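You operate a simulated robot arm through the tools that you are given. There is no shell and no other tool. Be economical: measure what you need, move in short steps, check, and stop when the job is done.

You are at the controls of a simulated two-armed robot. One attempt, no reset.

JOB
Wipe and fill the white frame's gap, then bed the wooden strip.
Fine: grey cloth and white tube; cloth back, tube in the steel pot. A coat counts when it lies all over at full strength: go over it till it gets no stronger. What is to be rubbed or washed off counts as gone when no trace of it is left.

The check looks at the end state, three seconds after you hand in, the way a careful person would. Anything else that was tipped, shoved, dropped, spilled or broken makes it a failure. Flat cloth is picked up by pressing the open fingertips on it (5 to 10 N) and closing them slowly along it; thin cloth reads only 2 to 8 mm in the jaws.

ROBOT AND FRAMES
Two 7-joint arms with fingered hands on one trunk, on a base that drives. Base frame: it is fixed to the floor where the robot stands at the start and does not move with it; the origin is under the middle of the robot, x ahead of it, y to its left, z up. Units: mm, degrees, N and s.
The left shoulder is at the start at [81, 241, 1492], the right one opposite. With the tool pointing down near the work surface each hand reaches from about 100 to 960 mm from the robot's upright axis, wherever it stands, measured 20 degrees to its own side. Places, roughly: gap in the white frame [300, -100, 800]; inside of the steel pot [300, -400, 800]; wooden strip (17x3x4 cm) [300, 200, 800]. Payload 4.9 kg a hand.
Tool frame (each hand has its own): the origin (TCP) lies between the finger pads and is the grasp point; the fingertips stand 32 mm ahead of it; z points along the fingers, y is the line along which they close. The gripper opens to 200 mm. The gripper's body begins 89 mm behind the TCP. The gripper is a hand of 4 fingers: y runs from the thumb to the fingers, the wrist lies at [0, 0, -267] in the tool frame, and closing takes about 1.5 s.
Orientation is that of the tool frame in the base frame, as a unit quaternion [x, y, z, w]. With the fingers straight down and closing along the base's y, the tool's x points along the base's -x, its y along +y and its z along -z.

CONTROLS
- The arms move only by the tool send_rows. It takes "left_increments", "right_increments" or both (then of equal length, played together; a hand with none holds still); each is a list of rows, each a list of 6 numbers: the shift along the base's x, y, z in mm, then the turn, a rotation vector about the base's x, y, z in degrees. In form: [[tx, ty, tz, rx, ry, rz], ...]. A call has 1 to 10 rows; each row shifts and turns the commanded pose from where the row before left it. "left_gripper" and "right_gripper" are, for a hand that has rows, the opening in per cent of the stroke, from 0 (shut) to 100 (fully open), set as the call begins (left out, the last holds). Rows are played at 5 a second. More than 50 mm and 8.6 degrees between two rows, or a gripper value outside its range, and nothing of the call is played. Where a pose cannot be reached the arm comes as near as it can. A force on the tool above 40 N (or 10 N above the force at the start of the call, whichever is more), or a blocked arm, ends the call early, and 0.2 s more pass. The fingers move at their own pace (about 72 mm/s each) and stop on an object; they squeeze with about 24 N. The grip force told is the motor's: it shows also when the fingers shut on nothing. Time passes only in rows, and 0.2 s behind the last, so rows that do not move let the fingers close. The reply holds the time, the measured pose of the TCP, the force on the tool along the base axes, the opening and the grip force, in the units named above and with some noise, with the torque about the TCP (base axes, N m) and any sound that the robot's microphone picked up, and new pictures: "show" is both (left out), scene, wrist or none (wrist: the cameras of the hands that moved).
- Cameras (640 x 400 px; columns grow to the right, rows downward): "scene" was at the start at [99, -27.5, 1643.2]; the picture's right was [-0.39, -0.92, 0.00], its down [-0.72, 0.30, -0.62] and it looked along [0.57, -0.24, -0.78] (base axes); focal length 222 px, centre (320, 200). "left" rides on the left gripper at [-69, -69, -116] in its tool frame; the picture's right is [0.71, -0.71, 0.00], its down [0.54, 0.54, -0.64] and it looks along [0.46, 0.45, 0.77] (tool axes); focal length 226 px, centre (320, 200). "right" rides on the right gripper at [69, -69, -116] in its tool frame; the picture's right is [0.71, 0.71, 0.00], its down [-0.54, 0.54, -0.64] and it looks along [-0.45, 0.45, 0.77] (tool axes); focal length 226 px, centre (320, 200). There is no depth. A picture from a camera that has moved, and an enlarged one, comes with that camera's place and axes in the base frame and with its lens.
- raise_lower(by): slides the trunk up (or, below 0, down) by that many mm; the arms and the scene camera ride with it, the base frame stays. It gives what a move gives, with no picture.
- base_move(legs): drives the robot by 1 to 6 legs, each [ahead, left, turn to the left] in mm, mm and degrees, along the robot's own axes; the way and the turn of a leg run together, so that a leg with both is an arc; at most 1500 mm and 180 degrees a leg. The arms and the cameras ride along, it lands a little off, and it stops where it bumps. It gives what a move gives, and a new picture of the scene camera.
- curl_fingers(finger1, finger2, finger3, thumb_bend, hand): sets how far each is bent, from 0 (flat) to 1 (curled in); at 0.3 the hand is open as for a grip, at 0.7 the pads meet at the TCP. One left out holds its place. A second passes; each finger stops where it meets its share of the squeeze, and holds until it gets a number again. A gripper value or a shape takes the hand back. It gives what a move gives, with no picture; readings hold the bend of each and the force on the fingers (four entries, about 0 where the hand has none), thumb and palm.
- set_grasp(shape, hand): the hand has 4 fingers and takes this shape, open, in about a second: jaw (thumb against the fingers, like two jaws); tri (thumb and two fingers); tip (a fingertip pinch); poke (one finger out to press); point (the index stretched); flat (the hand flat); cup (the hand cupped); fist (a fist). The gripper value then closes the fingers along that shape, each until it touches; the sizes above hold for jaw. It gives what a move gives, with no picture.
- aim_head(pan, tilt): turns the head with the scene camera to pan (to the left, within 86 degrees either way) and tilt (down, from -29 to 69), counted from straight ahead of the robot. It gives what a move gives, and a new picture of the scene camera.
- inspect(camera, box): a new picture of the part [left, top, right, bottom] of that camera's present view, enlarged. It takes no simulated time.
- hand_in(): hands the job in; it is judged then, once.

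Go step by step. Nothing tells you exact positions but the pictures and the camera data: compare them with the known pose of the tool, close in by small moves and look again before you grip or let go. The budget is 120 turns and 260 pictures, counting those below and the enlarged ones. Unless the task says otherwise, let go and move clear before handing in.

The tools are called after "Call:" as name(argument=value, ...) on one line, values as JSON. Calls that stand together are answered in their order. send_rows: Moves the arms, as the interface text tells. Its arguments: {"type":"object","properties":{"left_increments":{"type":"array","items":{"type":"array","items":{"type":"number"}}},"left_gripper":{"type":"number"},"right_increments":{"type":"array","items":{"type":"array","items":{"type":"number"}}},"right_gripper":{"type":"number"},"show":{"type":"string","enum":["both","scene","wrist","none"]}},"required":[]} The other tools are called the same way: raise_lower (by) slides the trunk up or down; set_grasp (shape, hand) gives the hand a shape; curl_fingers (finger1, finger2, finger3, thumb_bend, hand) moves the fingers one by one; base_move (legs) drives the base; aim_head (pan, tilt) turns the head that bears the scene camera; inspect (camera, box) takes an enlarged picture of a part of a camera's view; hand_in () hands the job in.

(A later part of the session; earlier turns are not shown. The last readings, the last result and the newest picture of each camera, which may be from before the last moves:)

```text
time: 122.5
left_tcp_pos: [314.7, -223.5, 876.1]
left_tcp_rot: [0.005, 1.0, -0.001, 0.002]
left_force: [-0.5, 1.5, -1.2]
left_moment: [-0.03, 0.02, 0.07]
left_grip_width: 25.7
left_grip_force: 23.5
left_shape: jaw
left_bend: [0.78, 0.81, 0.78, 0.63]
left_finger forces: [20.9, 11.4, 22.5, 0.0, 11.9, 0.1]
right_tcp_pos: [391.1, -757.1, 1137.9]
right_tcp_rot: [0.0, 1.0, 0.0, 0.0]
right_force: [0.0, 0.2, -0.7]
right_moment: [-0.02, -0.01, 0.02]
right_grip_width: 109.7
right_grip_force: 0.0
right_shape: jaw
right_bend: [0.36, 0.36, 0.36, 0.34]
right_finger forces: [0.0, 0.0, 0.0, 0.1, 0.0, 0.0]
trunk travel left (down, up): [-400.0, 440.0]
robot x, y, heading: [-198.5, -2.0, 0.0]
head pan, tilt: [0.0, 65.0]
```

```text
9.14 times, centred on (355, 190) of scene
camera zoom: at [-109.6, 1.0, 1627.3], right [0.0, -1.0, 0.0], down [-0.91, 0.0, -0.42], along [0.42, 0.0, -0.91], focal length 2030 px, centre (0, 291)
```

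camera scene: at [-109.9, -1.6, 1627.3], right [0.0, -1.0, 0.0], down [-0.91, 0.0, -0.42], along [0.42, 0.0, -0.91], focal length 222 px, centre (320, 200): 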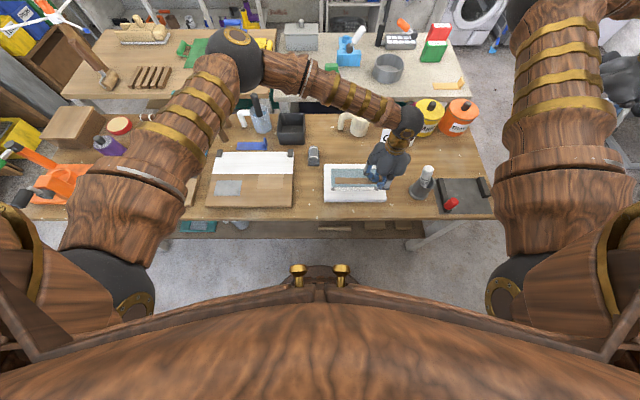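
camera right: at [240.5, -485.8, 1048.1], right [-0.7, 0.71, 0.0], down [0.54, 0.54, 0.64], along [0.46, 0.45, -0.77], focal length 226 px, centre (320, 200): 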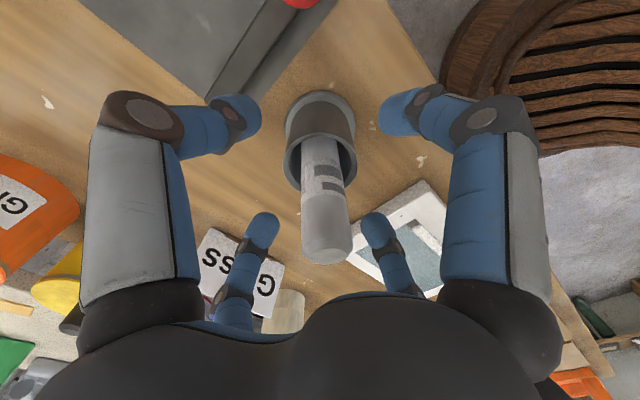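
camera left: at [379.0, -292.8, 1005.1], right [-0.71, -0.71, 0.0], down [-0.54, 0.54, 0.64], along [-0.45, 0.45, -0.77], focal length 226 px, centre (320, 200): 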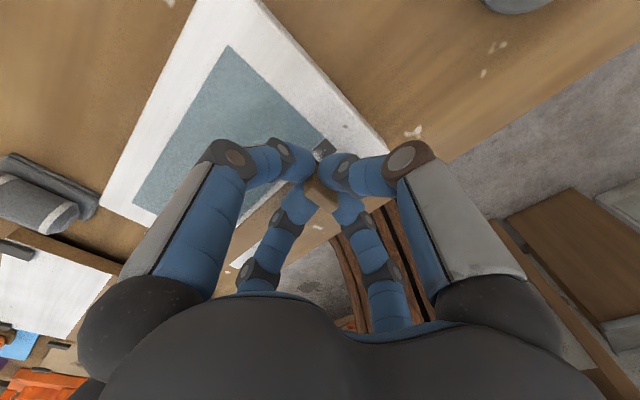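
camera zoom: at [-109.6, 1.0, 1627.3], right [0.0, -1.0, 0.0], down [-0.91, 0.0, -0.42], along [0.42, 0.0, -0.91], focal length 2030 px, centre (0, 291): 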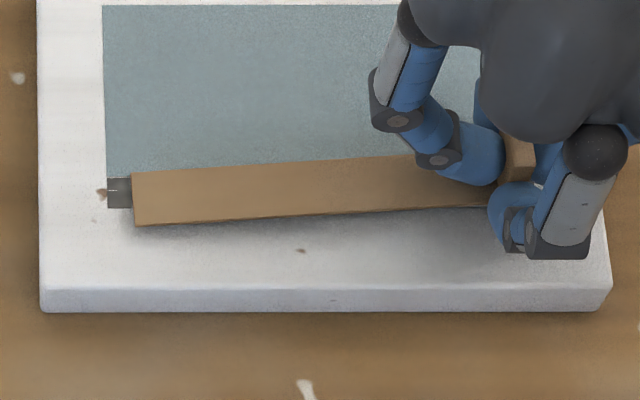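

The left end stays down while the right end rises — it may be sticking to the filler. I lift a bit more and watch.

Call:
send_rows(left_increments=[[0, 0, 5, 0, 0, 0], [0, 0, 5, 0, 0, 0], [0, 0, 0, 0, 0, 0]], show="wrist")

Call:
inspect(camera="scene", box=[310, 155, 400, 210])

```text
time: 123.3
left_tcp_pos: [314.6, -222.5, 884.6]
left_tcp_rot: [0.005, 1.0, -0.002, 0.001]
left_force: [-1.4, 1.9, -4.0]
left_moment: [-0.08, 0.0, 0.03]
left_grip_width: 25.4
left_grip_force: 24.3
left_shape: jaw
left_bend: [0.78, 0.81, 0.78, 0.63]
left_finger forces: [20.3, 12.2, 22.0, 0.0, 11.9, 0.1]
right_tcp_pos: [391.2, -756.7, 1137.5]
right_tcp_rot: [0.001, 1.0, 0.001, 0.0]
right_force: [0.1, 0.0, -0.3]
right_moment: [-0.02, 0.0, 0.03]
right_grip_width: 110.0
right_grip_force: 0.0
right_shape: jaw
right_bend: [0.36, 0.36, 0.36, 0.34]
right_finger forces: [0.0, 0.1, 0.0, 0.0, 0.0, 0.0]
trunk travel left (down, up): [-400.0, 440.0]
robot x, y, heading: [-199.3, 0.1, -0.1]
head pan, tilt: [0.0, 65.0]
camera left: at [381.9, -292.3, 1000.0], right [-0.71, -0.7, 0.0], down [-0.54, 0.55, 0.64], along [-0.45, 0.46, -0.77], focal length 226 px, centre (320, 200)
```

left: 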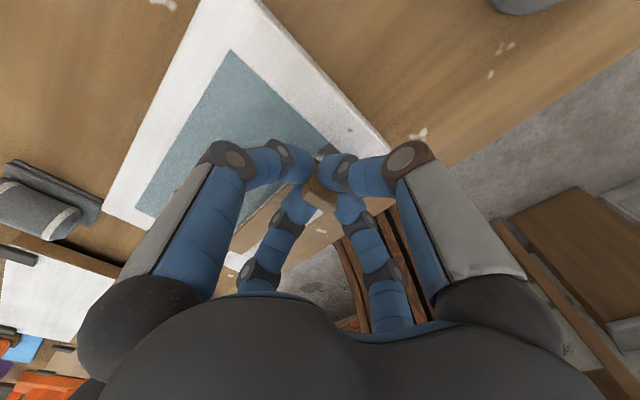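

```text
7.11 times, centred on (355, 182) of scene
camera zoom: at [-109.4, 1.1, 1627.3], right [0.0, -1.0, 0.0], down [-0.91, 0.0, -0.42], along [0.42, 0.0, -0.91], focal length 1579 px, centre (71, 324)
```

zoom: 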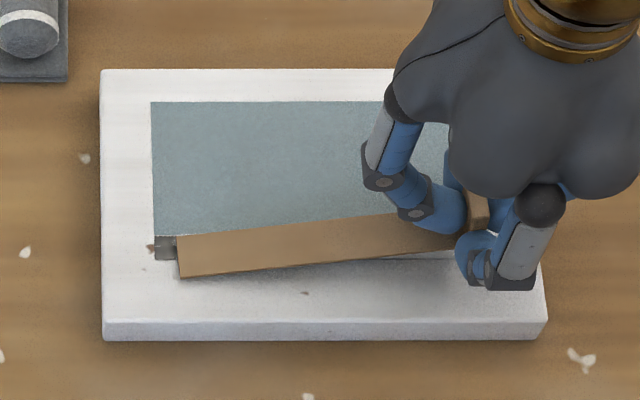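

The force shows the left end sticks to the filler (pull ≈4 N). I peel it gently by lifting more so that I can re-place it centred.

Call:
send_rows(left_increments=[[0, 0, 5, 0, 0, 0], [0, 0, 5, 0, 0, 0], [0, 0, 5, 0, 0, 0], [0, 0, 0, 0, 0, 0]], show="none")

Call:
inspect(camera="scene", box=[310, 155, 400, 210])

```text
time: 124.3
left_tcp_pos: [314.8, -222.0, 897.9]
left_tcp_rot: [0.005, 1.0, -0.001, 0.002]
left_force: [-0.9, 2.7, -6.3]
left_moment: [-0.13, 0.02, 0.0]
left_grip_width: 25.3
left_grip_force: 24.5
left_shape: jaw
left_bend: [0.78, 0.8, 0.78, 0.63]
left_finger forces: [19.8, 13.0, 21.0, 0.1, 12.3, 0.0]
right_tcp_pos: [391.3, -756.6, 1138.3]
right_tcp_rot: [0.001, 1.0, -0.001, 0.0]
right_force: [0.0, 0.0, -0.2]
right_moment: [0.0, 0.04, 0.01]
right_grip_width: 109.7
right_grip_force: 0.1
right_shape: jaw
right_bend: [0.36, 0.36, 0.36, 0.34]
right_finger forces: [0.0, 0.0, 0.0, 0.0, 0.0, 0.1]
trunk travel left (down, up): [-400.0, 440.0]
robot x, y, heading: [-200.6, 2.8, -0.2]
head pan, tilt: [0.0, 65.0]
```

```text
7.11 times, centred on (355, 182) of scene
camera zoom: at [-109.1, 1.0, 1627.2], right [0.0, -1.0, 0.0], down [-0.91, 0.0, -0.42], along [0.42, 0.0, -0.91], focal length 1579 px, centre (71, 324)
```

zoom: 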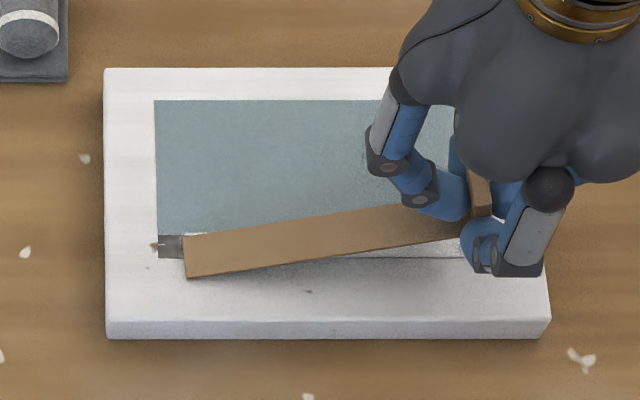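

The frame itself begins to be tugged (~1.5 mm), so I stop peeling. I lower the strip back down the same way; it pivots about its stuck left end.

Call:
send_rows(left_increments=[[0, 0, -6, 0, 0, 0], [0, 0, -6, 0, 0, 0], [0, 0, -6, 0, 0, 0], [0, 0, -6, 0, 0, 0], [0, 0, -5, 0, 0, 0], [0, 0, -3, 0, 0, 0], [0, 0, 0, 0, 0, 0]], show="none")

Call:
inspect(camera="scene", box=[310, 155, 400, 210])

```text
time: 125.9
left_tcp_pos: [314.8, -222.7, 866.6]
left_tcp_rot: [0.006, 1.0, -0.002, 0.002]
left_force: [-1.7, 0.0, 0.0]
left_moment: [-0.02, 0.01, 0.02]
left_grip_width: 25.4
left_grip_force: 24.2
left_shape: jaw
left_bend: [0.78, 0.81, 0.78, 0.63]
left_finger forces: [20.9, 11.3, 21.7, 0.0, 12.7, 0.0]
right_tcp_pos: [390.8, -756.9, 1136.6]
right_tcp_rot: [0.001, 1.0, -0.001, -0.001]
right_force: [-0.4, -1.4, 0.4]
right_moment: [0.0, -0.01, 0.03]
right_grip_width: 109.7
right_grip_force: 0.2
right_shape: jaw
right_bend: [0.36, 0.36, 0.36, 0.34]
right_finger forces: [0.0, 0.1, 0.1, 0.1, 0.0, 0.1]
trunk travel left (down, up): [-400.0, 440.0]
robot x, y, heading: [-198.2, -2.6, 0.1]
head pan, tilt: [0.0, 65.0]
```

```text
7.11 times, centred on (355, 182) of scene
camera zoom: at [-109.7, 1.0, 1627.3], right [0.0, -1.0, 0.0], down [-0.91, 0.0, -0.42], along [0.42, 0.0, -0.91], focal length 1579 px, centre (71, 324)
```

zoom: 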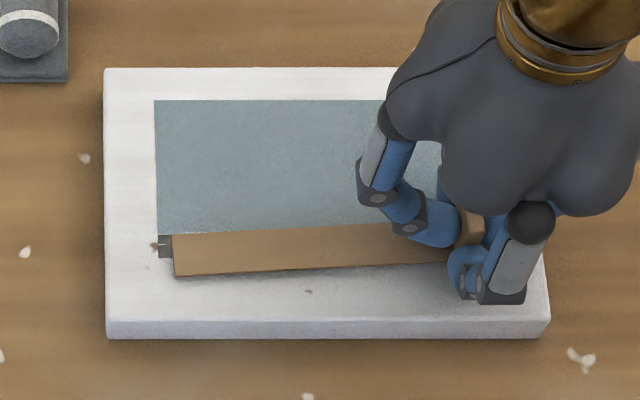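

The strip can slide on the filler. I shift −3 mm in y and lower the right end to contact, then check.

Call:
send_rows(left_increments=[[0, -1.5, -1, 0, 0, 0], [0, -1.5, -1, 0, 0, 0], [0, 0, -1, 0, 0, 0], [0, 0, -1, 0, 0, 0], [0, 0, 0, 0, 0, 0]], show="none")

Call:
inspect(camera="scene", box=[320, 170, 390, 210])

```text
time: 127.1
left_tcp_pos: [314.1, -225.8, 862.1]
left_tcp_rot: [0.005, 1.0, -0.001, 0.002]
left_force: [-0.6, -0.1, 0.6]
left_moment: [0.03, 0.02, 0.02]
left_grip_width: 25.5
left_grip_force: 23.5
left_shape: jaw
left_bend: [0.78, 0.81, 0.78, 0.63]
left_finger forces: [20.9, 11.6, 22.0, 0.0, 12.4, 0.0]
right_tcp_pos: [392.2, -755.8, 1136.7]
right_tcp_rot: [0.001, 1.0, 0.0, 0.0]
right_force: [-0.5, 0.4, -0.3]
right_moment: [0.01, 0.03, -0.03]
right_grip_width: 109.8
right_grip_force: 0.1
right_shape: jaw
right_bend: [0.36, 0.36, 0.36, 0.34]
right_finger forces: [0.0, 0.1, 0.1, 0.1, 0.1, 0.0]
trunk travel left (down, up): [-400.0, 440.0]
robot x, y, heading: [-199.8, 1.7, -0.1]
head pan, tilt: [0.0, 65.0]
```

```text
9.14 times, centred on (355, 190) of scene
camera zoom: at [-109.8, 1.1, 1627.3], right [0.0, -1.0, 0.0], down [-0.91, 0.0, -0.42], along [0.42, 0.0, -0.91], focal length 2030 px, centre (0, 291)
```

zoom: 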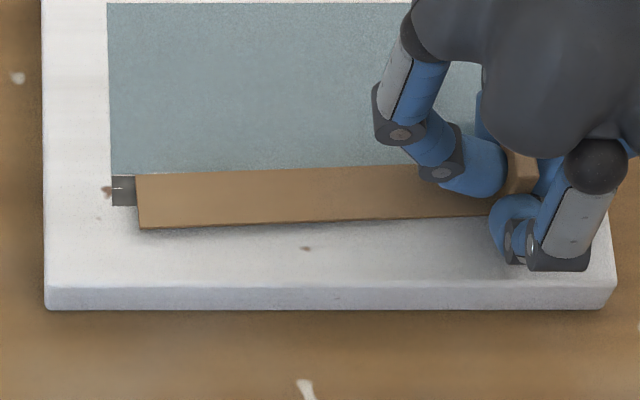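

The left end must go ~6 mm toward +x. I try a slow yaw of −3° about the tab and watch the torque.

Call:
send_rows(left_increments=[[0, 0, 0, 0, 0, -0.6], [0, 0, 0, 0, 0, -0.6], [0, 0, 0, 0, 0, -0.6], [0, 0, 0, 0, 0, -0.6], [0, 0, 0, 0, 0, -0.6], [0, 0, 0, 0, 0, 0]], show="none")

Call:
inspect(camera="scene", box=[320, 170, 390, 210])

```text
time: 128.5
left_tcp_pos: [313.0, -225.5, 863.6]
left_tcp_rot: [0.032, 0.999, -0.001, 0.001]
left_force: [-1.1, 0.5, 1.2]
left_moment: [0.04, 0.02, 0.06]
left_grip_width: 25.0
left_grip_force: 23.9
left_shape: jaw
left_bend: [0.78, 0.81, 0.78, 0.63]
left_finger forces: [20.9, 11.5, 22.4, 0.0, 12.5, 0.1]
right_tcp_pos: [390.8, -756.5, 1137.8]
right_tcp_rot: [0.001, 1.0, 0.0, 0.0]
right_force: [-0.3, 0.0, 0.1]
right_moment: [-0.04, 0.01, 0.01]
right_grip_width: 109.9
right_grip_force: 0.0
right_shape: jaw
right_bend: [0.36, 0.36, 0.36, 0.34]
right_finger forces: [0.0, 0.0, 0.1, 0.0, 0.0, 0.0]
trunk travel left (down, up): [-400.0, 440.0]
robot x, y, heading: [-197.7, -0.3, -0.4]
head pan, tilt: [0.0, 65.0]
```

```text
9.14 times, centred on (355, 190) of scene
camera zoom: at [-109.8, 1.0, 1627.3], right [0.0, -1.0, 0.0], down [-0.91, 0.0, -0.42], along [0.42, 0.0, -0.91], focal length 2030 px, centre (0, 291)
```

zoom: 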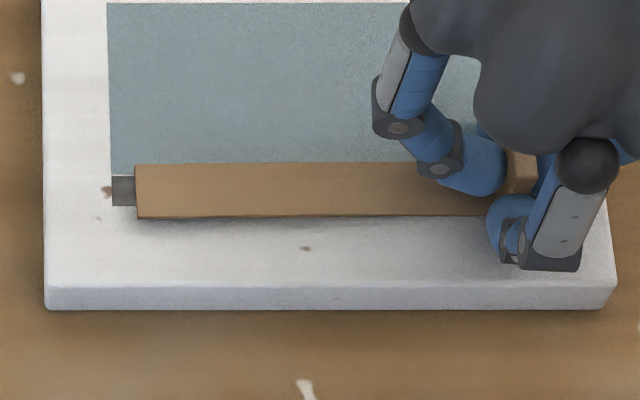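

That worked: the strip is nearly parallel and centred. A final −0.6° and then down to light contact.

Call:
send_rows(left_increments=[[0.5, 0, 0, 0, 0, -0.6], [0.5, 0, -0.8, 0, 0, 0], [0, 0, -0.8, 0, 0, 0], [0, 0, -0.6, 0, 0, 0], [0, 0, 0, 0, 0, 0]], show="none")

Call:
inspect(camera="scene", box=[320, 170, 390, 210])

```text
time: 129.7
left_tcp_pos: [315.3, -225.2, 862.2]
left_tcp_rot: [0.037, 0.999, -0.001, 0.002]
left_force: [-0.6, 1.5, 12.2]
left_moment: [0.02, 0.11, 0.02]
left_grip_width: 25.6
left_grip_force: 24.0
left_shape: jaw
left_bend: [0.78, 0.81, 0.78, 0.63]
left_finger forces: [21.7, 13.5, 24.6, 0.0, 13.6, 0.0]
right_tcp_pos: [390.1, -755.8, 1139.0]
right_tcp_rot: [0.001, 1.0, 0.0, -0.001]
right_force: [0.8, -0.2, -0.4]
right_moment: [-0.01, 0.0, -0.03]
right_grip_width: 109.8
right_grip_force: 0.0
right_shape: jaw
right_bend: [0.36, 0.36, 0.36, 0.34]
right_finger forces: [0.0, 0.0, 0.0, 0.0, 0.0, 0.1]
trunk travel left (down, up): [-400.0, 440.0]
robot x, y, heading: [-197.9, -1.4, -0.1]
head pan, tilt: [0.0, 65.0]
```

```text
9.14 times, centred on (355, 190) of scene
camera zoom: at [-110.8, 1.7, 1627.5], right [0.0, -1.0, 0.0], down [-0.91, 0.0, -0.42], along [0.42, 0.0, -0.91], focal length 2030 px, centre (0, 291)
```

zoom: 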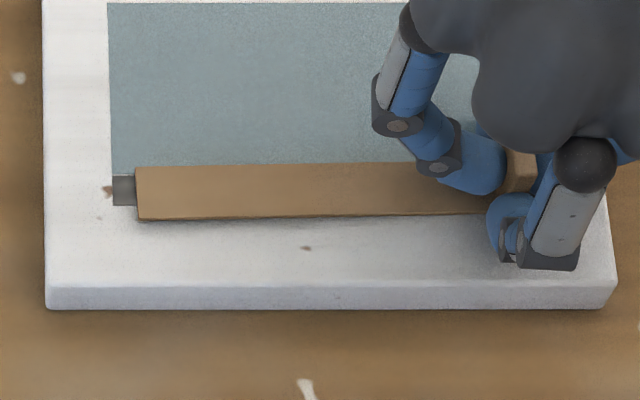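

A touch more yaw is needed; I ease the force and rotate another −1.2°.

Call:
send_rows(left_increments=[[0, 0, 0.8, 0, 0, 0], [-0.5, 0, 0, 0, 0, -0.6], [-0.5, 0, 0, 0, 0, -0.6], [0, 0, -0.5, 0, 0, 0], [0, 0, 0, 0, 0, 0]], show="none")

Call:
inspect(camera="scene", box=[320, 170, 390, 210])

```text
time: 130.9
left_tcp_pos: [314.7, -225.8, 863.2]
left_tcp_rot: [0.048, 0.999, -0.001, 0.002]
left_force: [3.8, 1.4, 12.3]
left_moment: [-0.01, 0.01, 0.07]
left_grip_width: 25.3
left_grip_force: 23.8
left_shape: jaw
left_bend: [0.78, 0.81, 0.78, 0.63]
left_finger forces: [22.7, 13.6, 23.6, 0.0, 14.4, 0.1]
right_tcp_pos: [390.1, -756.1, 1138.3]
right_tcp_rot: [0.001, 1.0, 0.0, 0.0]
right_force: [-0.6, 0.2, -0.2]
right_moment: [0.01, -0.02, 0.02]
right_grip_width: 109.7
right_grip_force: 0.0
right_shape: jaw
right_bend: [0.36, 0.36, 0.36, 0.34]
right_finger forces: [0.0, 0.0, 0.0, 0.1, 0.1, 0.0]
trunk travel left (down, up): [-400.0, 440.0]
robot x, y, heading: [-203.6, -0.6, -0.2]
head pan, tilt: [0.0, 65.0]
```

```text
9.14 times, centred on (355, 190) of scene
camera zoom: at [-110.1, 1.6, 1627.4], right [0.0, -1.0, 0.0], down [-0.91, 0.0, -0.42], along [0.42, 0.0, -0.91], focal length 2030 px, centre (0, 291)
```

zoom: 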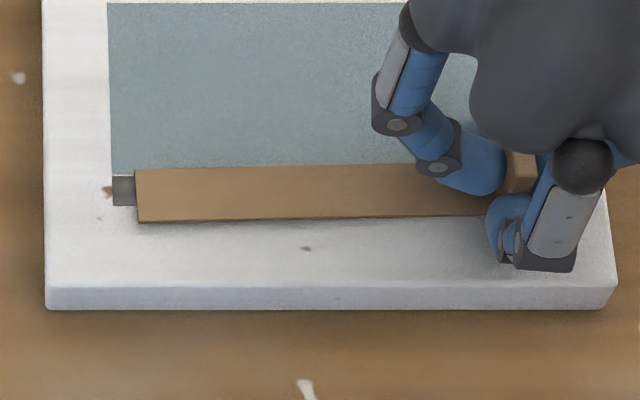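

Rotation works best without pressing. I raise 2 mm, rotate −1.5°, and look before releasing.

Call:
send_rows(left_increments=[[0, 0, 1, 0, 0, 0], [0, 0, 1, 0, 0, 0], [0, 0, 0, 0, 0, -0.5], [0, 0, 0, 0, 0, -0.5], [0, 0, 0, 0, 0, -0.5], [0, 0, 0, 0, 0, 0]], show="none")

Call:
inspect(camera="scene", box=[320, 170, 390, 210])

```text
time: 132.3
left_tcp_pos: [313.8, -226.2, 863.0]
left_tcp_rot: [0.061, 0.998, -0.001, 0.001]
left_force: [-0.9, 0.3, -0.5]
left_moment: [0.03, 0.01, 0.08]
left_grip_width: 25.4
left_grip_force: 24.2
left_shape: jaw
left_bend: [0.78, 0.81, 0.78, 0.63]
left_finger forces: [20.7, 12.2, 23.5, 0.1, 13.3, 0.0]
right_tcp_pos: [390.6, -756.6, 1137.8]
right_tcp_rot: [0.001, 1.0, 0.0, 0.0]
right_force: [-0.5, 0.6, 1.3]
right_moment: [-0.02, 0.03, 0.0]
right_grip_width: 110.0
right_grip_force: 0.0
right_shape: jaw
right_bend: [0.36, 0.36, 0.36, 0.34]
right_finger forces: [0.1, 0.1, 0.0, 0.0, 0.1, 0.0]
trunk travel left (down, up): [-400.0, 440.0]
robot x, y, heading: [-199.4, -2.6, -0.1]
head pan, tilt: [0.0, 65.0]
```

```text
9.14 times, centred on (355, 190) of scene
camera zoom: at [-109.9, 1.1, 1627.3], right [0.0, -1.0, 0.0], down [-0.91, 0.0, -0.42], along [0.42, 0.0, -0.91], focal length 2030 px, centre (0, 291)
```

zoom: 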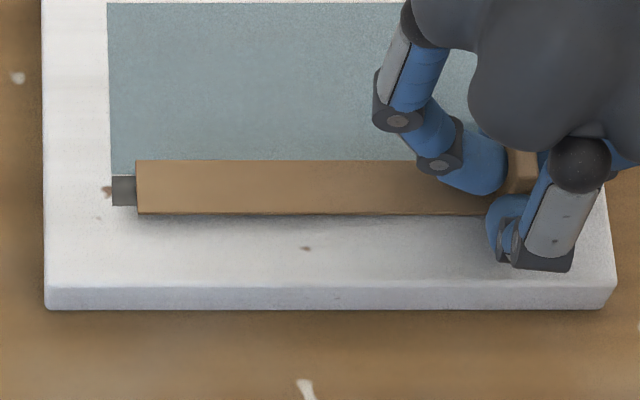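

Now it lies parallel and centred. I lower a hair and release.

Call:
send_rows(left_increments=[[0, 0, -0.7, 0, 0, 0], [0, 0, 0, 0, 0, 0]], show="none")

Call:
send_rows(left_increments=[[0, 0, 0, 0, 0, 0], [0, 0, 0, 0, 0, 0], [0, 0, 0, 0, 0, 0], [0, 0, 0, 0, 0, 0], [0, 0, 0, 0, 0, 0]], left_gripper=40, show="wrist")

Call:
inspect(camera="scene", box=[320, 170, 390, 210])

```text
time: 132.9
left_tcp_pos: [314.9, -224.7, 862.7]
left_tcp_rot: [0.061, 0.998, -0.001, 0.002]
left_force: [-0.8, 0.7, 1.4]
left_moment: [0.01, 0.06, 0.06]
left_grip_width: 25.4
left_grip_force: 23.6
left_shape: jaw
left_bend: [0.78, 0.81, 0.78, 0.63]
left_finger forces: [20.7, 12.2, 23.5, 0.1, 13.4, 0.0]
right_tcp_pos: [390.7, -755.6, 1138.0]
right_tcp_rot: [0.001, 1.0, 0.0, 0.0]
right_force: [-0.7, -0.3, -0.3]
right_moment: [0.0, -0.01, 0.0]
right_grip_width: 109.9
right_grip_force: 0.0
right_shape: jaw
right_bend: [0.36, 0.36, 0.36, 0.34]
right_finger forces: [0.1, 0.0, 0.1, 0.1, 0.1, 0.1]
trunk travel left (down, up): [-400.0, 440.0]
robot x, y, heading: [-200.9, 2.8, -0.0]
head pan, tilt: [0.0, 65.0]
```

```text
time: 134.1
left_tcp_pos: [313.6, -225.5, 863.3]
left_tcp_rot: [0.06, 0.998, -0.001, 0.002]
left_force: [0.0, -1.3, 2.8]
left_moment: [0.1, -0.02, 0.0]
left_grip_width: 79.4
left_grip_force: 0.1
left_shape: jaw
left_bend: [0.43, 0.43, 0.43, 0.41]
left_finger forces: [0.0, 3.0, 0.0, 0.1, 0.0, 0.0]
right_tcp_pos: [390.6, -757.4, 1137.1]
right_tcp_rot: [0.001, 1.0, 0.0, 0.0]
right_force: [-0.4, -0.8, 0.0]
right_moment: [-0.01, -0.02, -0.04]
right_grip_width: 110.0
right_grip_force: 0.1
right_shape: jaw
right_bend: [0.36, 0.36, 0.36, 0.34]
right_finger forces: [0.0, 0.0, 0.0, 0.0, 0.0, 0.0]
trunk travel left (down, up): [-400.0, 440.0]
robot x, y, heading: [-202.3, -1.3, -0.1]
head pan, tilt: [0.0, 65.0]
camera left: at [373.4, -302.3, 979.0], right [-0.79, -0.62, 0.0], down [-0.47, 0.6, 0.64], along [-0.39, 0.5, -0.77], focal length 226 px, centre (320, 200)
```

left: 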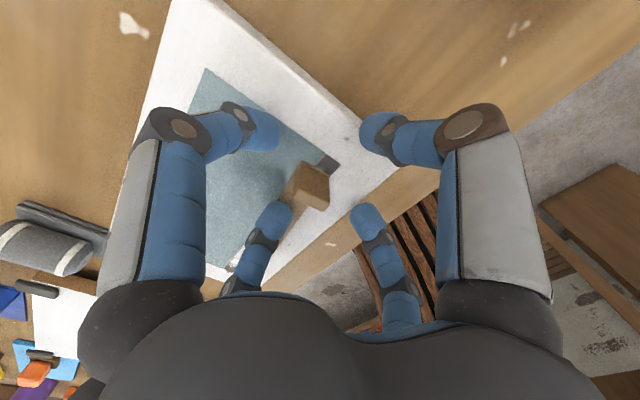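

```text
9.14 times, centred on (355, 190) of scene
camera zoom: at [-109.9, 1.0, 1627.3], right [0.0, -1.0, 0.0], down [-0.91, 0.0, -0.42], along [0.42, 0.0, -0.91], focal length 2030 px, centre (0, 291)
```

zoom: 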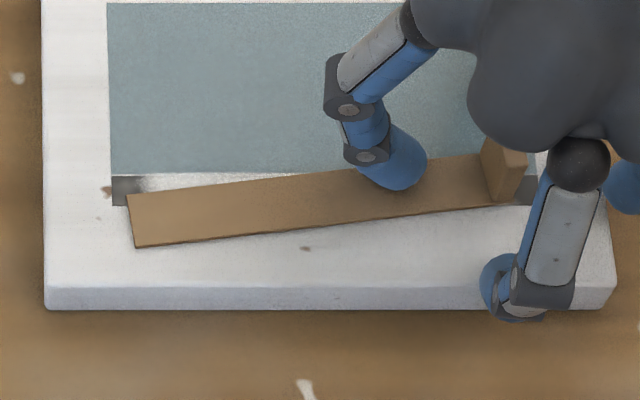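

On release the strip swung back ~6° (its left end moved toward −x). I raise the hand, align it with the strip's present direction and look at the tab for a fresh, aligned grip.

Call:
send_rows(left_increments=[[0, 0, 15, 0, 0, 0], [0, 0, 15, 0, 0, 0], [0, 0, 0, 0, 0, 6.5], [0, 0, 0, 0, 0, 6.5], [0, 0, 0, 0, 0, 0]], left_gripper=40, show="wrist")

Call:
inspect(camera="scene", box=[310, 155, 400, 210])

Call:
inspect(camera="left", box=[240, 120, 400, 240])

```text
time: 135.3
left_tcp_pos: [314.1, -225.7, 893.3]
left_tcp_rot: [-0.053, 0.999, -0.001, 0.002]
left_force: [0.3, -0.4, -0.1]
left_moment: [-0.07, 0.01, -0.04]
left_grip_width: 79.6
left_grip_force: 0.0
left_shape: jaw
left_bend: [0.43, 0.43, 0.43, 0.41]
left_finger forces: [0.0, 0.0, 0.0, 0.0, 0.1, 0.1]
right_tcp_pos: [390.1, -756.9, 1138.3]
right_tcp_rot: [0.001, 1.0, 0.0, 0.001]
right_force: [1.2, 0.1, -0.5]
right_moment: [0.01, 0.02, -0.04]
right_grip_width: 109.8
right_grip_force: 0.0
right_shape: jaw
right_bend: [0.36, 0.36, 0.36, 0.34]
right_finger forces: [0.1, 0.1, 0.0, 0.0, 0.0, 0.0]
trunk travel left (down, up): [-400.0, 440.0]
robot x, y, heading: [-199.1, -0.0, 0.1]
head pan, tilt: [0.0, 65.0]
camera left: at [389.3, -286.6, 1009.0], right [-0.63, -0.78, 0.0], down [-0.6, 0.48, 0.64], along [-0.5, 0.4, -0.77], focal length 226 px, centre (320, 200)
```

left: 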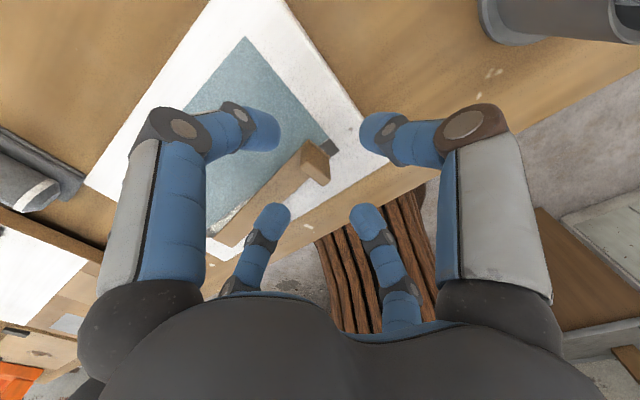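

```text
7.11 times, centred on (355, 182) of scene
camera zoom: at [-109.8, 1.1, 1627.3], right [0.0, -1.0, 0.0], down [-0.91, 0.0, -0.42], along [0.42, 0.0, -0.91], focal length 1579 px, centre (71, 324)
```

zoom: 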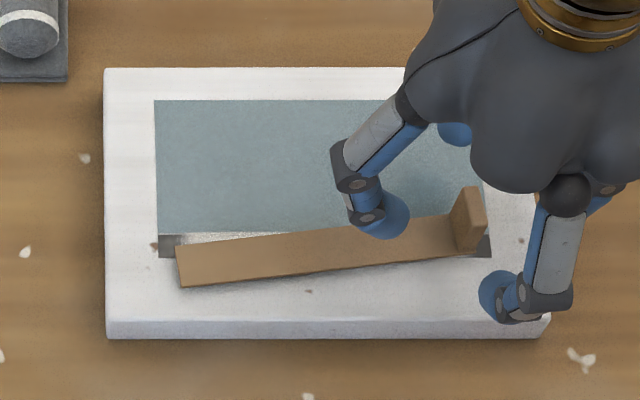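

```text
3.33 times, centred on (320, 180) of left
camera zoom: at [389.3, -286.6, 1009.0], right [-0.63, -0.78, 0.0], down [-0.6, 0.48, 0.64], along [-0.5, 0.4, -0.77], focal length 754 px, centre (320, 267)
```

zoom: 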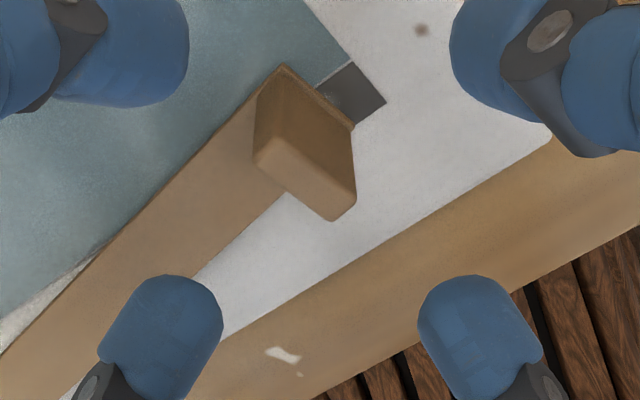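

The tab is now at ≈(318.6,-225.7), turned ~+7°, and the hand is turned +6°. I re-grip it aligned.

Call:
send_rows(left_increments=[[4.5, 0, 0, 0, 0, 0.8], [0, 0, -15, 0, 0, 0], [0, 0, -10, 0, 0, 0], [0, 0, -5, 0, 0, 0]], left_gripper=40, show="none")

Call:
send_rows(left_increments=[[0, 0, 0, 0, 0, 0], [0, 0, 0, 0, 0, 0], [0, 0, 0, 0, 0, 0], [0, 0, 0, 0, 0, 0], [0, 0, 0, 0, 0, 0], [0, 0, 0, 0, 0, 0]], left_gripper=0, show="none")

Call:
inspect(camera="left", box=[240, 120, 400, 240])

Call:
inspect(camera="scene", box=[310, 155, 400, 210])

```text
time: 136.3
left_tcp_pos: [319.1, -225.1, 864.8]
left_tcp_rot: [-0.059, 0.998, -0.001, 0.003]
left_force: [-0.6, 1.3, 6.5]
left_moment: [0.29, 0.05, -0.02]
left_grip_width: 79.7
left_grip_force: 0.1
left_shape: jaw
left_bend: [0.43, 0.42, 0.43, 0.41]
left_finger forces: [0.1, 5.9, 0.0, 0.1, 0.0, 0.0]
right_tcp_pos: [390.7, -755.9, 1138.6]
right_tcp_rot: [0.001, 1.0, 0.0, 0.0]
right_force: [0.0, 0.1, -0.4]
right_moment: [0.03, 0.01, 0.0]
right_grip_width: 109.7
right_grip_force: 0.1
right_shape: jaw
right_bend: [0.36, 0.36, 0.36, 0.34]
right_finger forces: [0.0, 0.0, 0.0, 0.0, 0.0, 0.0]
trunk travel left (down, up): [-400.0, 440.0]
robot x, y, heading: [-200.0, -0.2, -0.0]
head pan, tilt: [0.0, 65.0]
```

```text
time: 137.7
left_tcp_pos: [318.4, -226.3, 864.1]
left_tcp_rot: [-0.059, 0.998, -0.002, 0.003]
left_force: [2.6, -9.2, 22.2]
left_moment: [-0.15, -0.07, 0.01]
left_grip_width: 3.2
left_grip_force: 24.4
left_shape: jaw
left_bend: [0.67, 0.85, 0.64, 0.7]
left_finger forces: [30.6, 8.9, 29.9, 0.0, 29.3, 0.1]
right_tcp_pos: [390.2, -756.9, 1139.5]
right_tcp_rot: [0.001, 1.0, 0.0, 0.0]
right_force: [1.3, 0.3, -0.5]
right_moment: [-0.01, 0.0, -0.02]
right_grip_width: 109.6
right_grip_force: 0.1
right_shape: jaw
right_bend: [0.36, 0.36, 0.36, 0.34]
right_finger forces: [0.1, 0.1, 0.0, 0.0, 0.0, 0.0]
trunk travel left (down, up): [-400.0, 440.0]
robot x, y, heading: [-201.7, -2.2, -0.0]
head pan, tilt: [0.0, 65.0]
```

```text
3.33 times, centred on (320, 180) of left
camera zoom: at [394.1, -286.8, 981.2], right [-0.62, -0.79, 0.0], down [-0.61, 0.48, 0.64], along [-0.5, 0.39, -0.77], focal length 754 px, centre (320, 267)
```

zoom: 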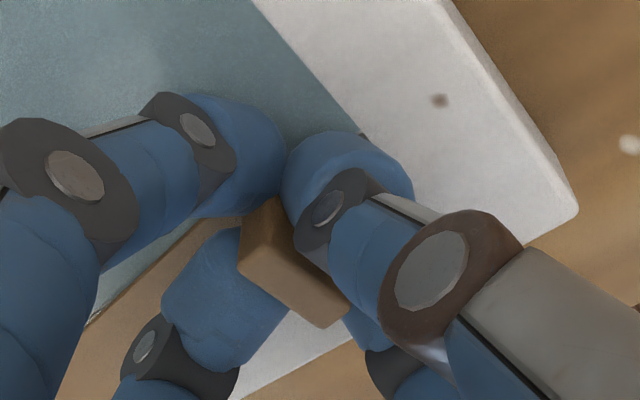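

```text
7.11 times, centred on (355, 182) of scene
camera zoom: at [-111.0, 0.6, 1627.6], right [0.0, -1.0, 0.0], down [-0.91, 0.0, -0.42], along [0.42, 0.0, -0.91], focal length 1579 px, centre (71, 324)
```

zoom: 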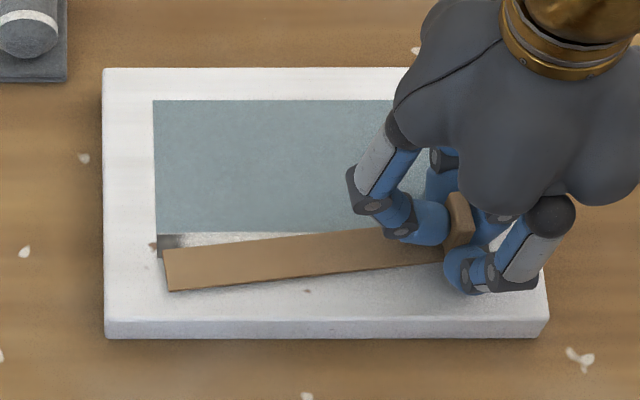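

I closed too low: a fingertip pressed the strip and it slid a few mm in +y. I open, rise, and look again.

Call:
send_rows(left_increments=[[0, 0, 3, 0, 0, 0], [0, 0, 3, 0, 0, 0], [0, 0, 0, 0, 0, 0], [0, 0, 0, 0, 0, 0], [0, 0, 10, 0, 0, 0], [0, 0, 10, 0, 0, 0], [0, 0, 0, 0, 0, 0]], left_gripper=40, show="none")

Call:
inspect(camera="left", box=[240, 120, 400, 240])

Call:
inspect(camera="scene", box=[310, 155, 400, 210])

```text
time: 139.3
left_tcp_pos: [319.7, -225.4, 888.6]
left_tcp_rot: [-0.06, 0.998, 0.0, 0.001]
left_force: [0.3, 0.2, 0.4]
left_moment: [0.01, -0.03, 0.03]
left_grip_width: 79.8
left_grip_force: 0.1
left_shape: jaw
left_bend: [0.43, 0.43, 0.43, 0.41]
left_finger forces: [0.0, 0.1, 0.0, 0.0, 0.0, 0.0]
right_tcp_pos: [391.0, -756.3, 1137.4]
right_tcp_rot: [0.001, 1.0, 0.0, 0.0]
right_force: [-0.5, 0.2, 0.2]
right_moment: [0.03, 0.01, -0.02]
right_grip_width: 110.1
right_grip_force: 0.1
right_shape: jaw
right_bend: [0.36, 0.36, 0.36, 0.34]
right_finger forces: [0.1, 0.0, 0.0, 0.0, 0.1, 0.0]
trunk travel left (down, up): [-400.0, 440.0]
robot x, y, heading: [-199.9, -0.3, 0.1]
head pan, tilt: [0.0, 65.0]
```

```text
3.33 times, centred on (320, 180) of left
camera zoom: at [394.9, -285.8, 1005.0], right [-0.62, -0.79, 0.0], down [-0.6, 0.47, 0.64], along [-0.5, 0.4, -0.77], focal length 754 px, centre (320, 267)
```

zoom: 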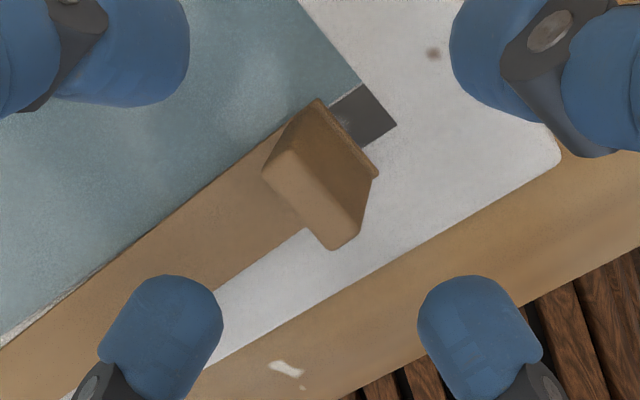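

```text
7.11 times, centred on (355, 182) of scene
camera zoom: at [-109.2, 0.9, 1627.3], right [0.0, -1.0, 0.0], down [-0.91, 0.0, -0.42], along [0.42, 0.0, -0.91], focal length 1579 px, centre (71, 324)
```

zoom: 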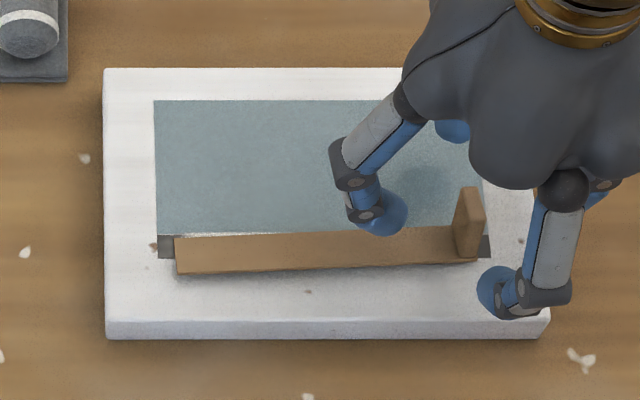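

The strip moved back by itself toward the seat (yaw now ~3°). I wait two seconds to see whether it keeps settling.

Call:
send_rows(left_increments=[[0, 0, 10, 0, 0, 0], [0, 0, 10, 0, 0, 0], [0, 0, 0, 0, 0, 0], [0, 0, 0, 0, 0, 0], [0, 0, 0, 0, 0, 0], [0, 0, 0, 0, 0, 0], [0, 0, 0, 0, 0, 0], [0, 0, 0, 0, 0, 0], [0, 0, 0, 0, 0, 0], [0, 0, 0, 0, 0, 0]], show="none")

Call:
inspect(camera="scene", box=[310, 155, 400, 210])

```text
time: 141.5
left_tcp_pos: [319.4, -225.5, 908.0]
left_tcp_rot: [-0.06, 0.998, -0.001, 0.003]
left_force: [0.4, 0.3, -0.5]
left_moment: [0.05, -0.01, 0.02]
left_grip_width: 79.5
left_grip_force: 0.1
left_shape: jaw
left_bend: [0.43, 0.43, 0.43, 0.41]
left_finger forces: [0.0, 0.0, 0.1, 0.0, 0.0, 0.0]
right_tcp_pos: [390.9, -757.1, 1138.4]
right_tcp_rot: [0.001, 1.0, 0.0, 0.0]
right_force: [-0.6, -0.2, -0.2]
right_moment: [0.0, -0.03, -0.04]
right_grip_width: 109.8
right_grip_force: 0.1
right_shape: jaw
right_bend: [0.36, 0.36, 0.36, 0.34]
right_finger forces: [0.0, 0.1, 0.0, 0.1, 0.0, 0.1]
trunk travel left (down, up): [-400.0, 440.0]
robot x, y, heading: [-198.6, 1.9, -0.2]
head pan, tilt: [0.0, 65.0]
```

```text
7.11 times, centred on (355, 182) of scene
camera zoom: at [-109.6, 1.0, 1627.3], right [0.0, -1.0, 0.0], down [-0.91, 0.0, -0.42], along [0.42, 0.0, -0.91], focal length 1579 px, centre (71, 324)
```

zoom: 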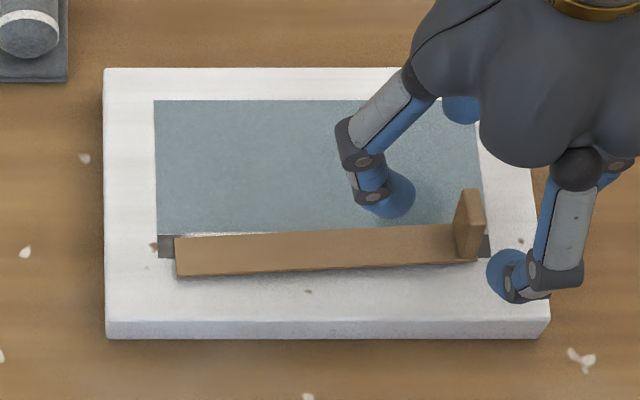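

I need a clear look at how the strip is lying (it may be rolled). I move the hand aside and enlarge.

Call:
send_rows(left_increments=[[20, -20, 30, 0, 0, -6.5], [30, -30, 10, 0, 0, 0], [30, -30, 0, 0, 0, 0]], show="wrist")

Call:
inspect(camera="scene", box=[322, 178, 384, 206])

Call:
inspect(camera="left", box=[220, 100, 420, 240])

```text
time: 142.3
left_tcp_pos: [399.9, -306.6, 949.4]
left_tcp_rot: [-0.004, 1.0, 0.0, 0.002]
left_force: [0.0, 0.4, -0.7]
left_moment: [0.02, 0.02, 0.02]
left_grip_width: 79.9
left_grip_force: 0.0
left_shape: jaw
left_bend: [0.43, 0.43, 0.43, 0.41]
left_finger forces: [0.1, 0.1, 0.0, 0.0, 0.1, 0.0]
right_tcp_pos: [391.9, -757.6, 1135.8]
right_tcp_rot: [0.001, 1.0, 0.001, 0.0]
right_force: [-0.2, -0.2, -0.3]
right_moment: [0.02, 0.05, 0.01]
right_grip_width: 109.7
right_grip_force: 0.0
right_shape: jaw
right_bend: [0.36, 0.36, 0.36, 0.34]
right_finger forces: [0.1, 0.0, 0.1, 0.0, 0.0, 0.0]
trunk travel left (down, up): [-400.0, 440.0]
robot x, y, heading: [-200.3, 3.2, -0.1]
head pan, tilt: [0.0, 65.0]
camera left: at [467.8, -374.7, 1064.3], right [-0.7, -0.71, 0.0], down [-0.55, 0.54, 0.64], along [-0.46, 0.45, -0.77], focal length 226 px, centre (320, 200)
```

left: 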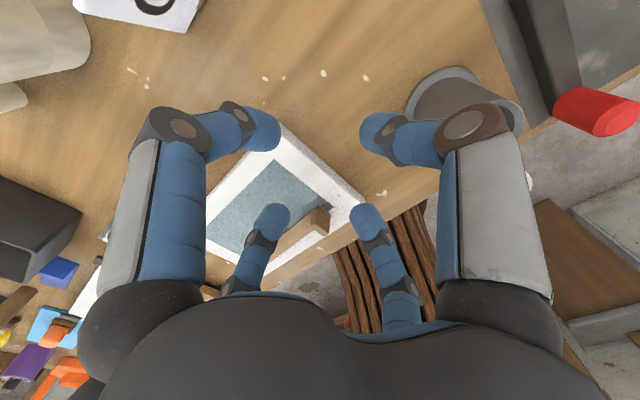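

```text
10.32 times, centred on (353, 192) of scene
camera zoom: at [-109.0, -1.1, 1627.3], right [0.0, -1.0, 0.0], down [-0.91, 0.0, -0.42], along [0.42, 0.0, -0.91], focal length 2292 px, centre (-21, 283)
```

zoom: 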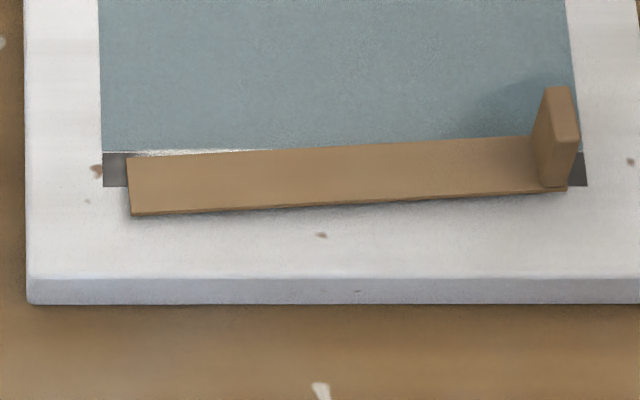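

```text
2.86 times, centred on (320, 170) of left
camera zoom: at [467.8, -374.7, 1064.3], right [-0.7, -0.71, 0.0], down [-0.55, 0.54, 0.64], along [-0.46, 0.45, -0.77], focal length 646 px, centre (320, 286)
```

zoom: 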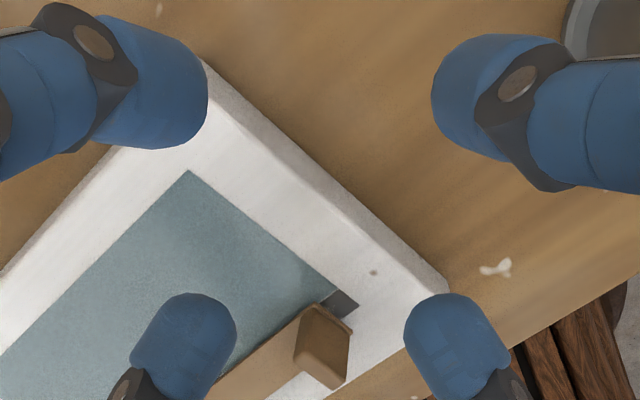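

The strip lies rolled (near edge raised, tab leaning to +x) and yawed ~3°. I re-grip the tab, higher this time, with the hand turned +2.5°.

Call:
send_rows(left_increments=[[-28, 27.7, 0, 0, 0, 1], [-28, 27.7, 0, 0, 0, 1], [-28, 27.7, -10, 0, 0, 0.5], [0, 0, -20, 0, 0, 0], [0, 0, -20, 0, 0, 0], [0, 0, -15, 0, 0, 0], [0, 0, -14, 0, 0, 0]], left_gripper=40, show="none")

Call:
inspect(camera="left", box=[240, 120, 400, 240])

```text
time: 143.9
left_tcp_pos: [315.3, -222.8, 868.3]
left_tcp_rot: [-0.026, 1.0, -0.001, 0.001]
left_force: [0.3, 0.0, -0.7]
left_moment: [0.02, 0.04, 0.01]
left_grip_width: 79.9
left_grip_force: 0.0
left_shape: jaw
left_bend: [0.43, 0.43, 0.43, 0.41]
left_finger forces: [0.0, 0.1, 0.1, 0.0, 0.0, 0.0]
right_tcp_pos: [391.7, -756.0, 1137.0]
right_tcp_rot: [0.001, 1.0, 0.0, -0.001]
right_force: [0.4, 0.5, 0.2]
right_moment: [-0.01, 0.04, 0.0]
right_grip_width: 109.7
right_grip_force: 0.1
right_shape: jaw
right_bend: [0.36, 0.36, 0.36, 0.34]
right_finger forces: [0.0, 0.1, 0.0, 0.0, 0.1, 0.0]
trunk travel left (down, up): [-400.0, 440.0]
robot x, y, heading: [-201.1, -0.9, -0.0]
head pan, tilt: [0.0, 65.0]
```

```text
3.33 times, centred on (320, 180) of left
camera zoom: at [387.1, -287.7, 985.5], right [-0.67, -0.74, 0.0], down [-0.57, 0.51, 0.64], along [-0.47, 0.43, -0.77], focal length 754 px, centre (320, 267)
```

zoom: 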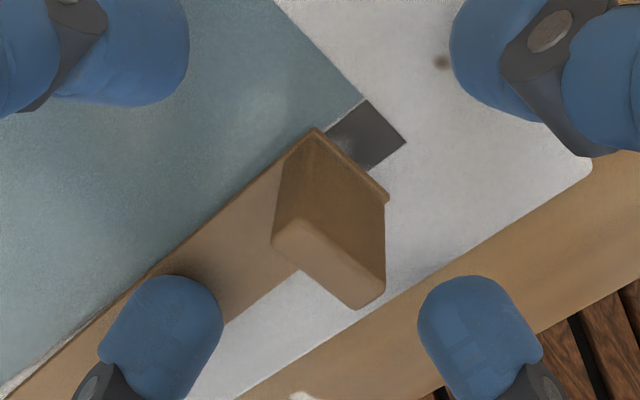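

The tab is centred under the hand (no real roll). I close on it.

Call:
send_rows(left_increments=[[-1, 0, 1, 0, 0, 0], [0, 0, 0, 0, 0, 0], [0, 0, 0, 0, 0, 0], [0, 0, 0, 0, 0, 0], [0, 0, 0, 0, 0, 0], [0, 0, 0, 0, 0, 0]], left_gripper=0, show="none")

Call:
inspect(camera="scene", box=[320, 170, 390, 210])

Call:
inspect(camera="left", box=[240, 120, 400, 240])

```text
time: 145.3
left_tcp_pos: [315.8, -222.9, 870.5]
left_tcp_rot: [-0.025, 1.0, -0.001, 0.002]
left_force: [0.4, -0.5, -0.7]
left_moment: [-0.01, -0.02, 0.03]
left_grip_width: 10.0
left_grip_force: 24.4
left_shape: jaw
left_bend: [0.76, 0.71, 0.76, 0.68]
left_finger forces: [21.3, 21.3, 21.2, 0.1, 21.9, 0.0]
right_tcp_pos: [389.8, -757.3, 1137.2]
right_tcp_rot: [0.001, 1.0, 0.0, -0.001]
right_force: [0.8, -0.2, 0.1]
right_moment: [0.01, -0.02, 0.0]
right_grip_width: 109.7
right_grip_force: 0.0
right_shape: jaw
right_bend: [0.36, 0.36, 0.36, 0.34]
right_finger forces: [0.0, 0.0, 0.0, 0.1, 0.1, 0.1]
trunk travel left (down, up): [-400.0, 440.0]
robot x, y, heading: [-200.2, -2.6, 0.0]
head pan, tilt: [0.0, 65.0]
```

```text
9.14 times, centred on (355, 190) of scene
camera zoom: at [-109.6, 1.0, 1627.3], right [0.0, -1.0, 0.0], down [-0.91, 0.0, -0.42], along [0.42, 0.0, -0.91], focal length 2030 px, centre (0, 291)
```

zoom: 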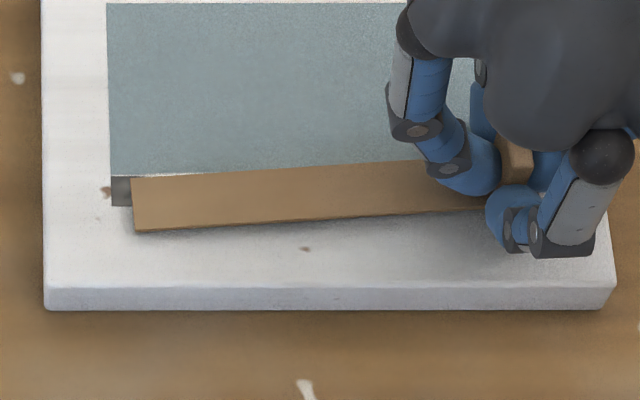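

```text
3.33 times, centred on (320, 180) of left
camera zoom: at [385.6, -287.7, 986.8], right [-0.67, -0.74, 0.0], down [-0.57, 0.51, 0.64], along [-0.47, 0.43, -0.77], focal length 754 px, centre (320, 267)
```

zoom: 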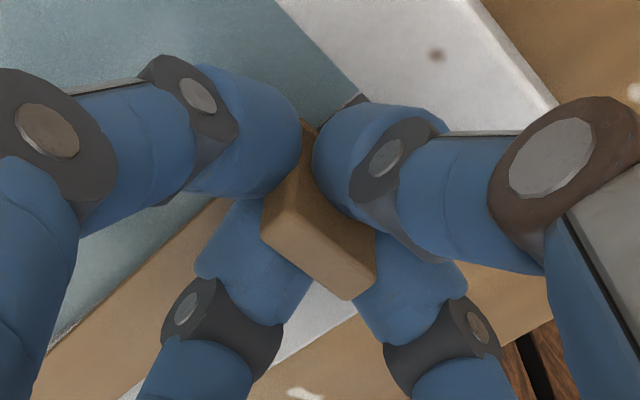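

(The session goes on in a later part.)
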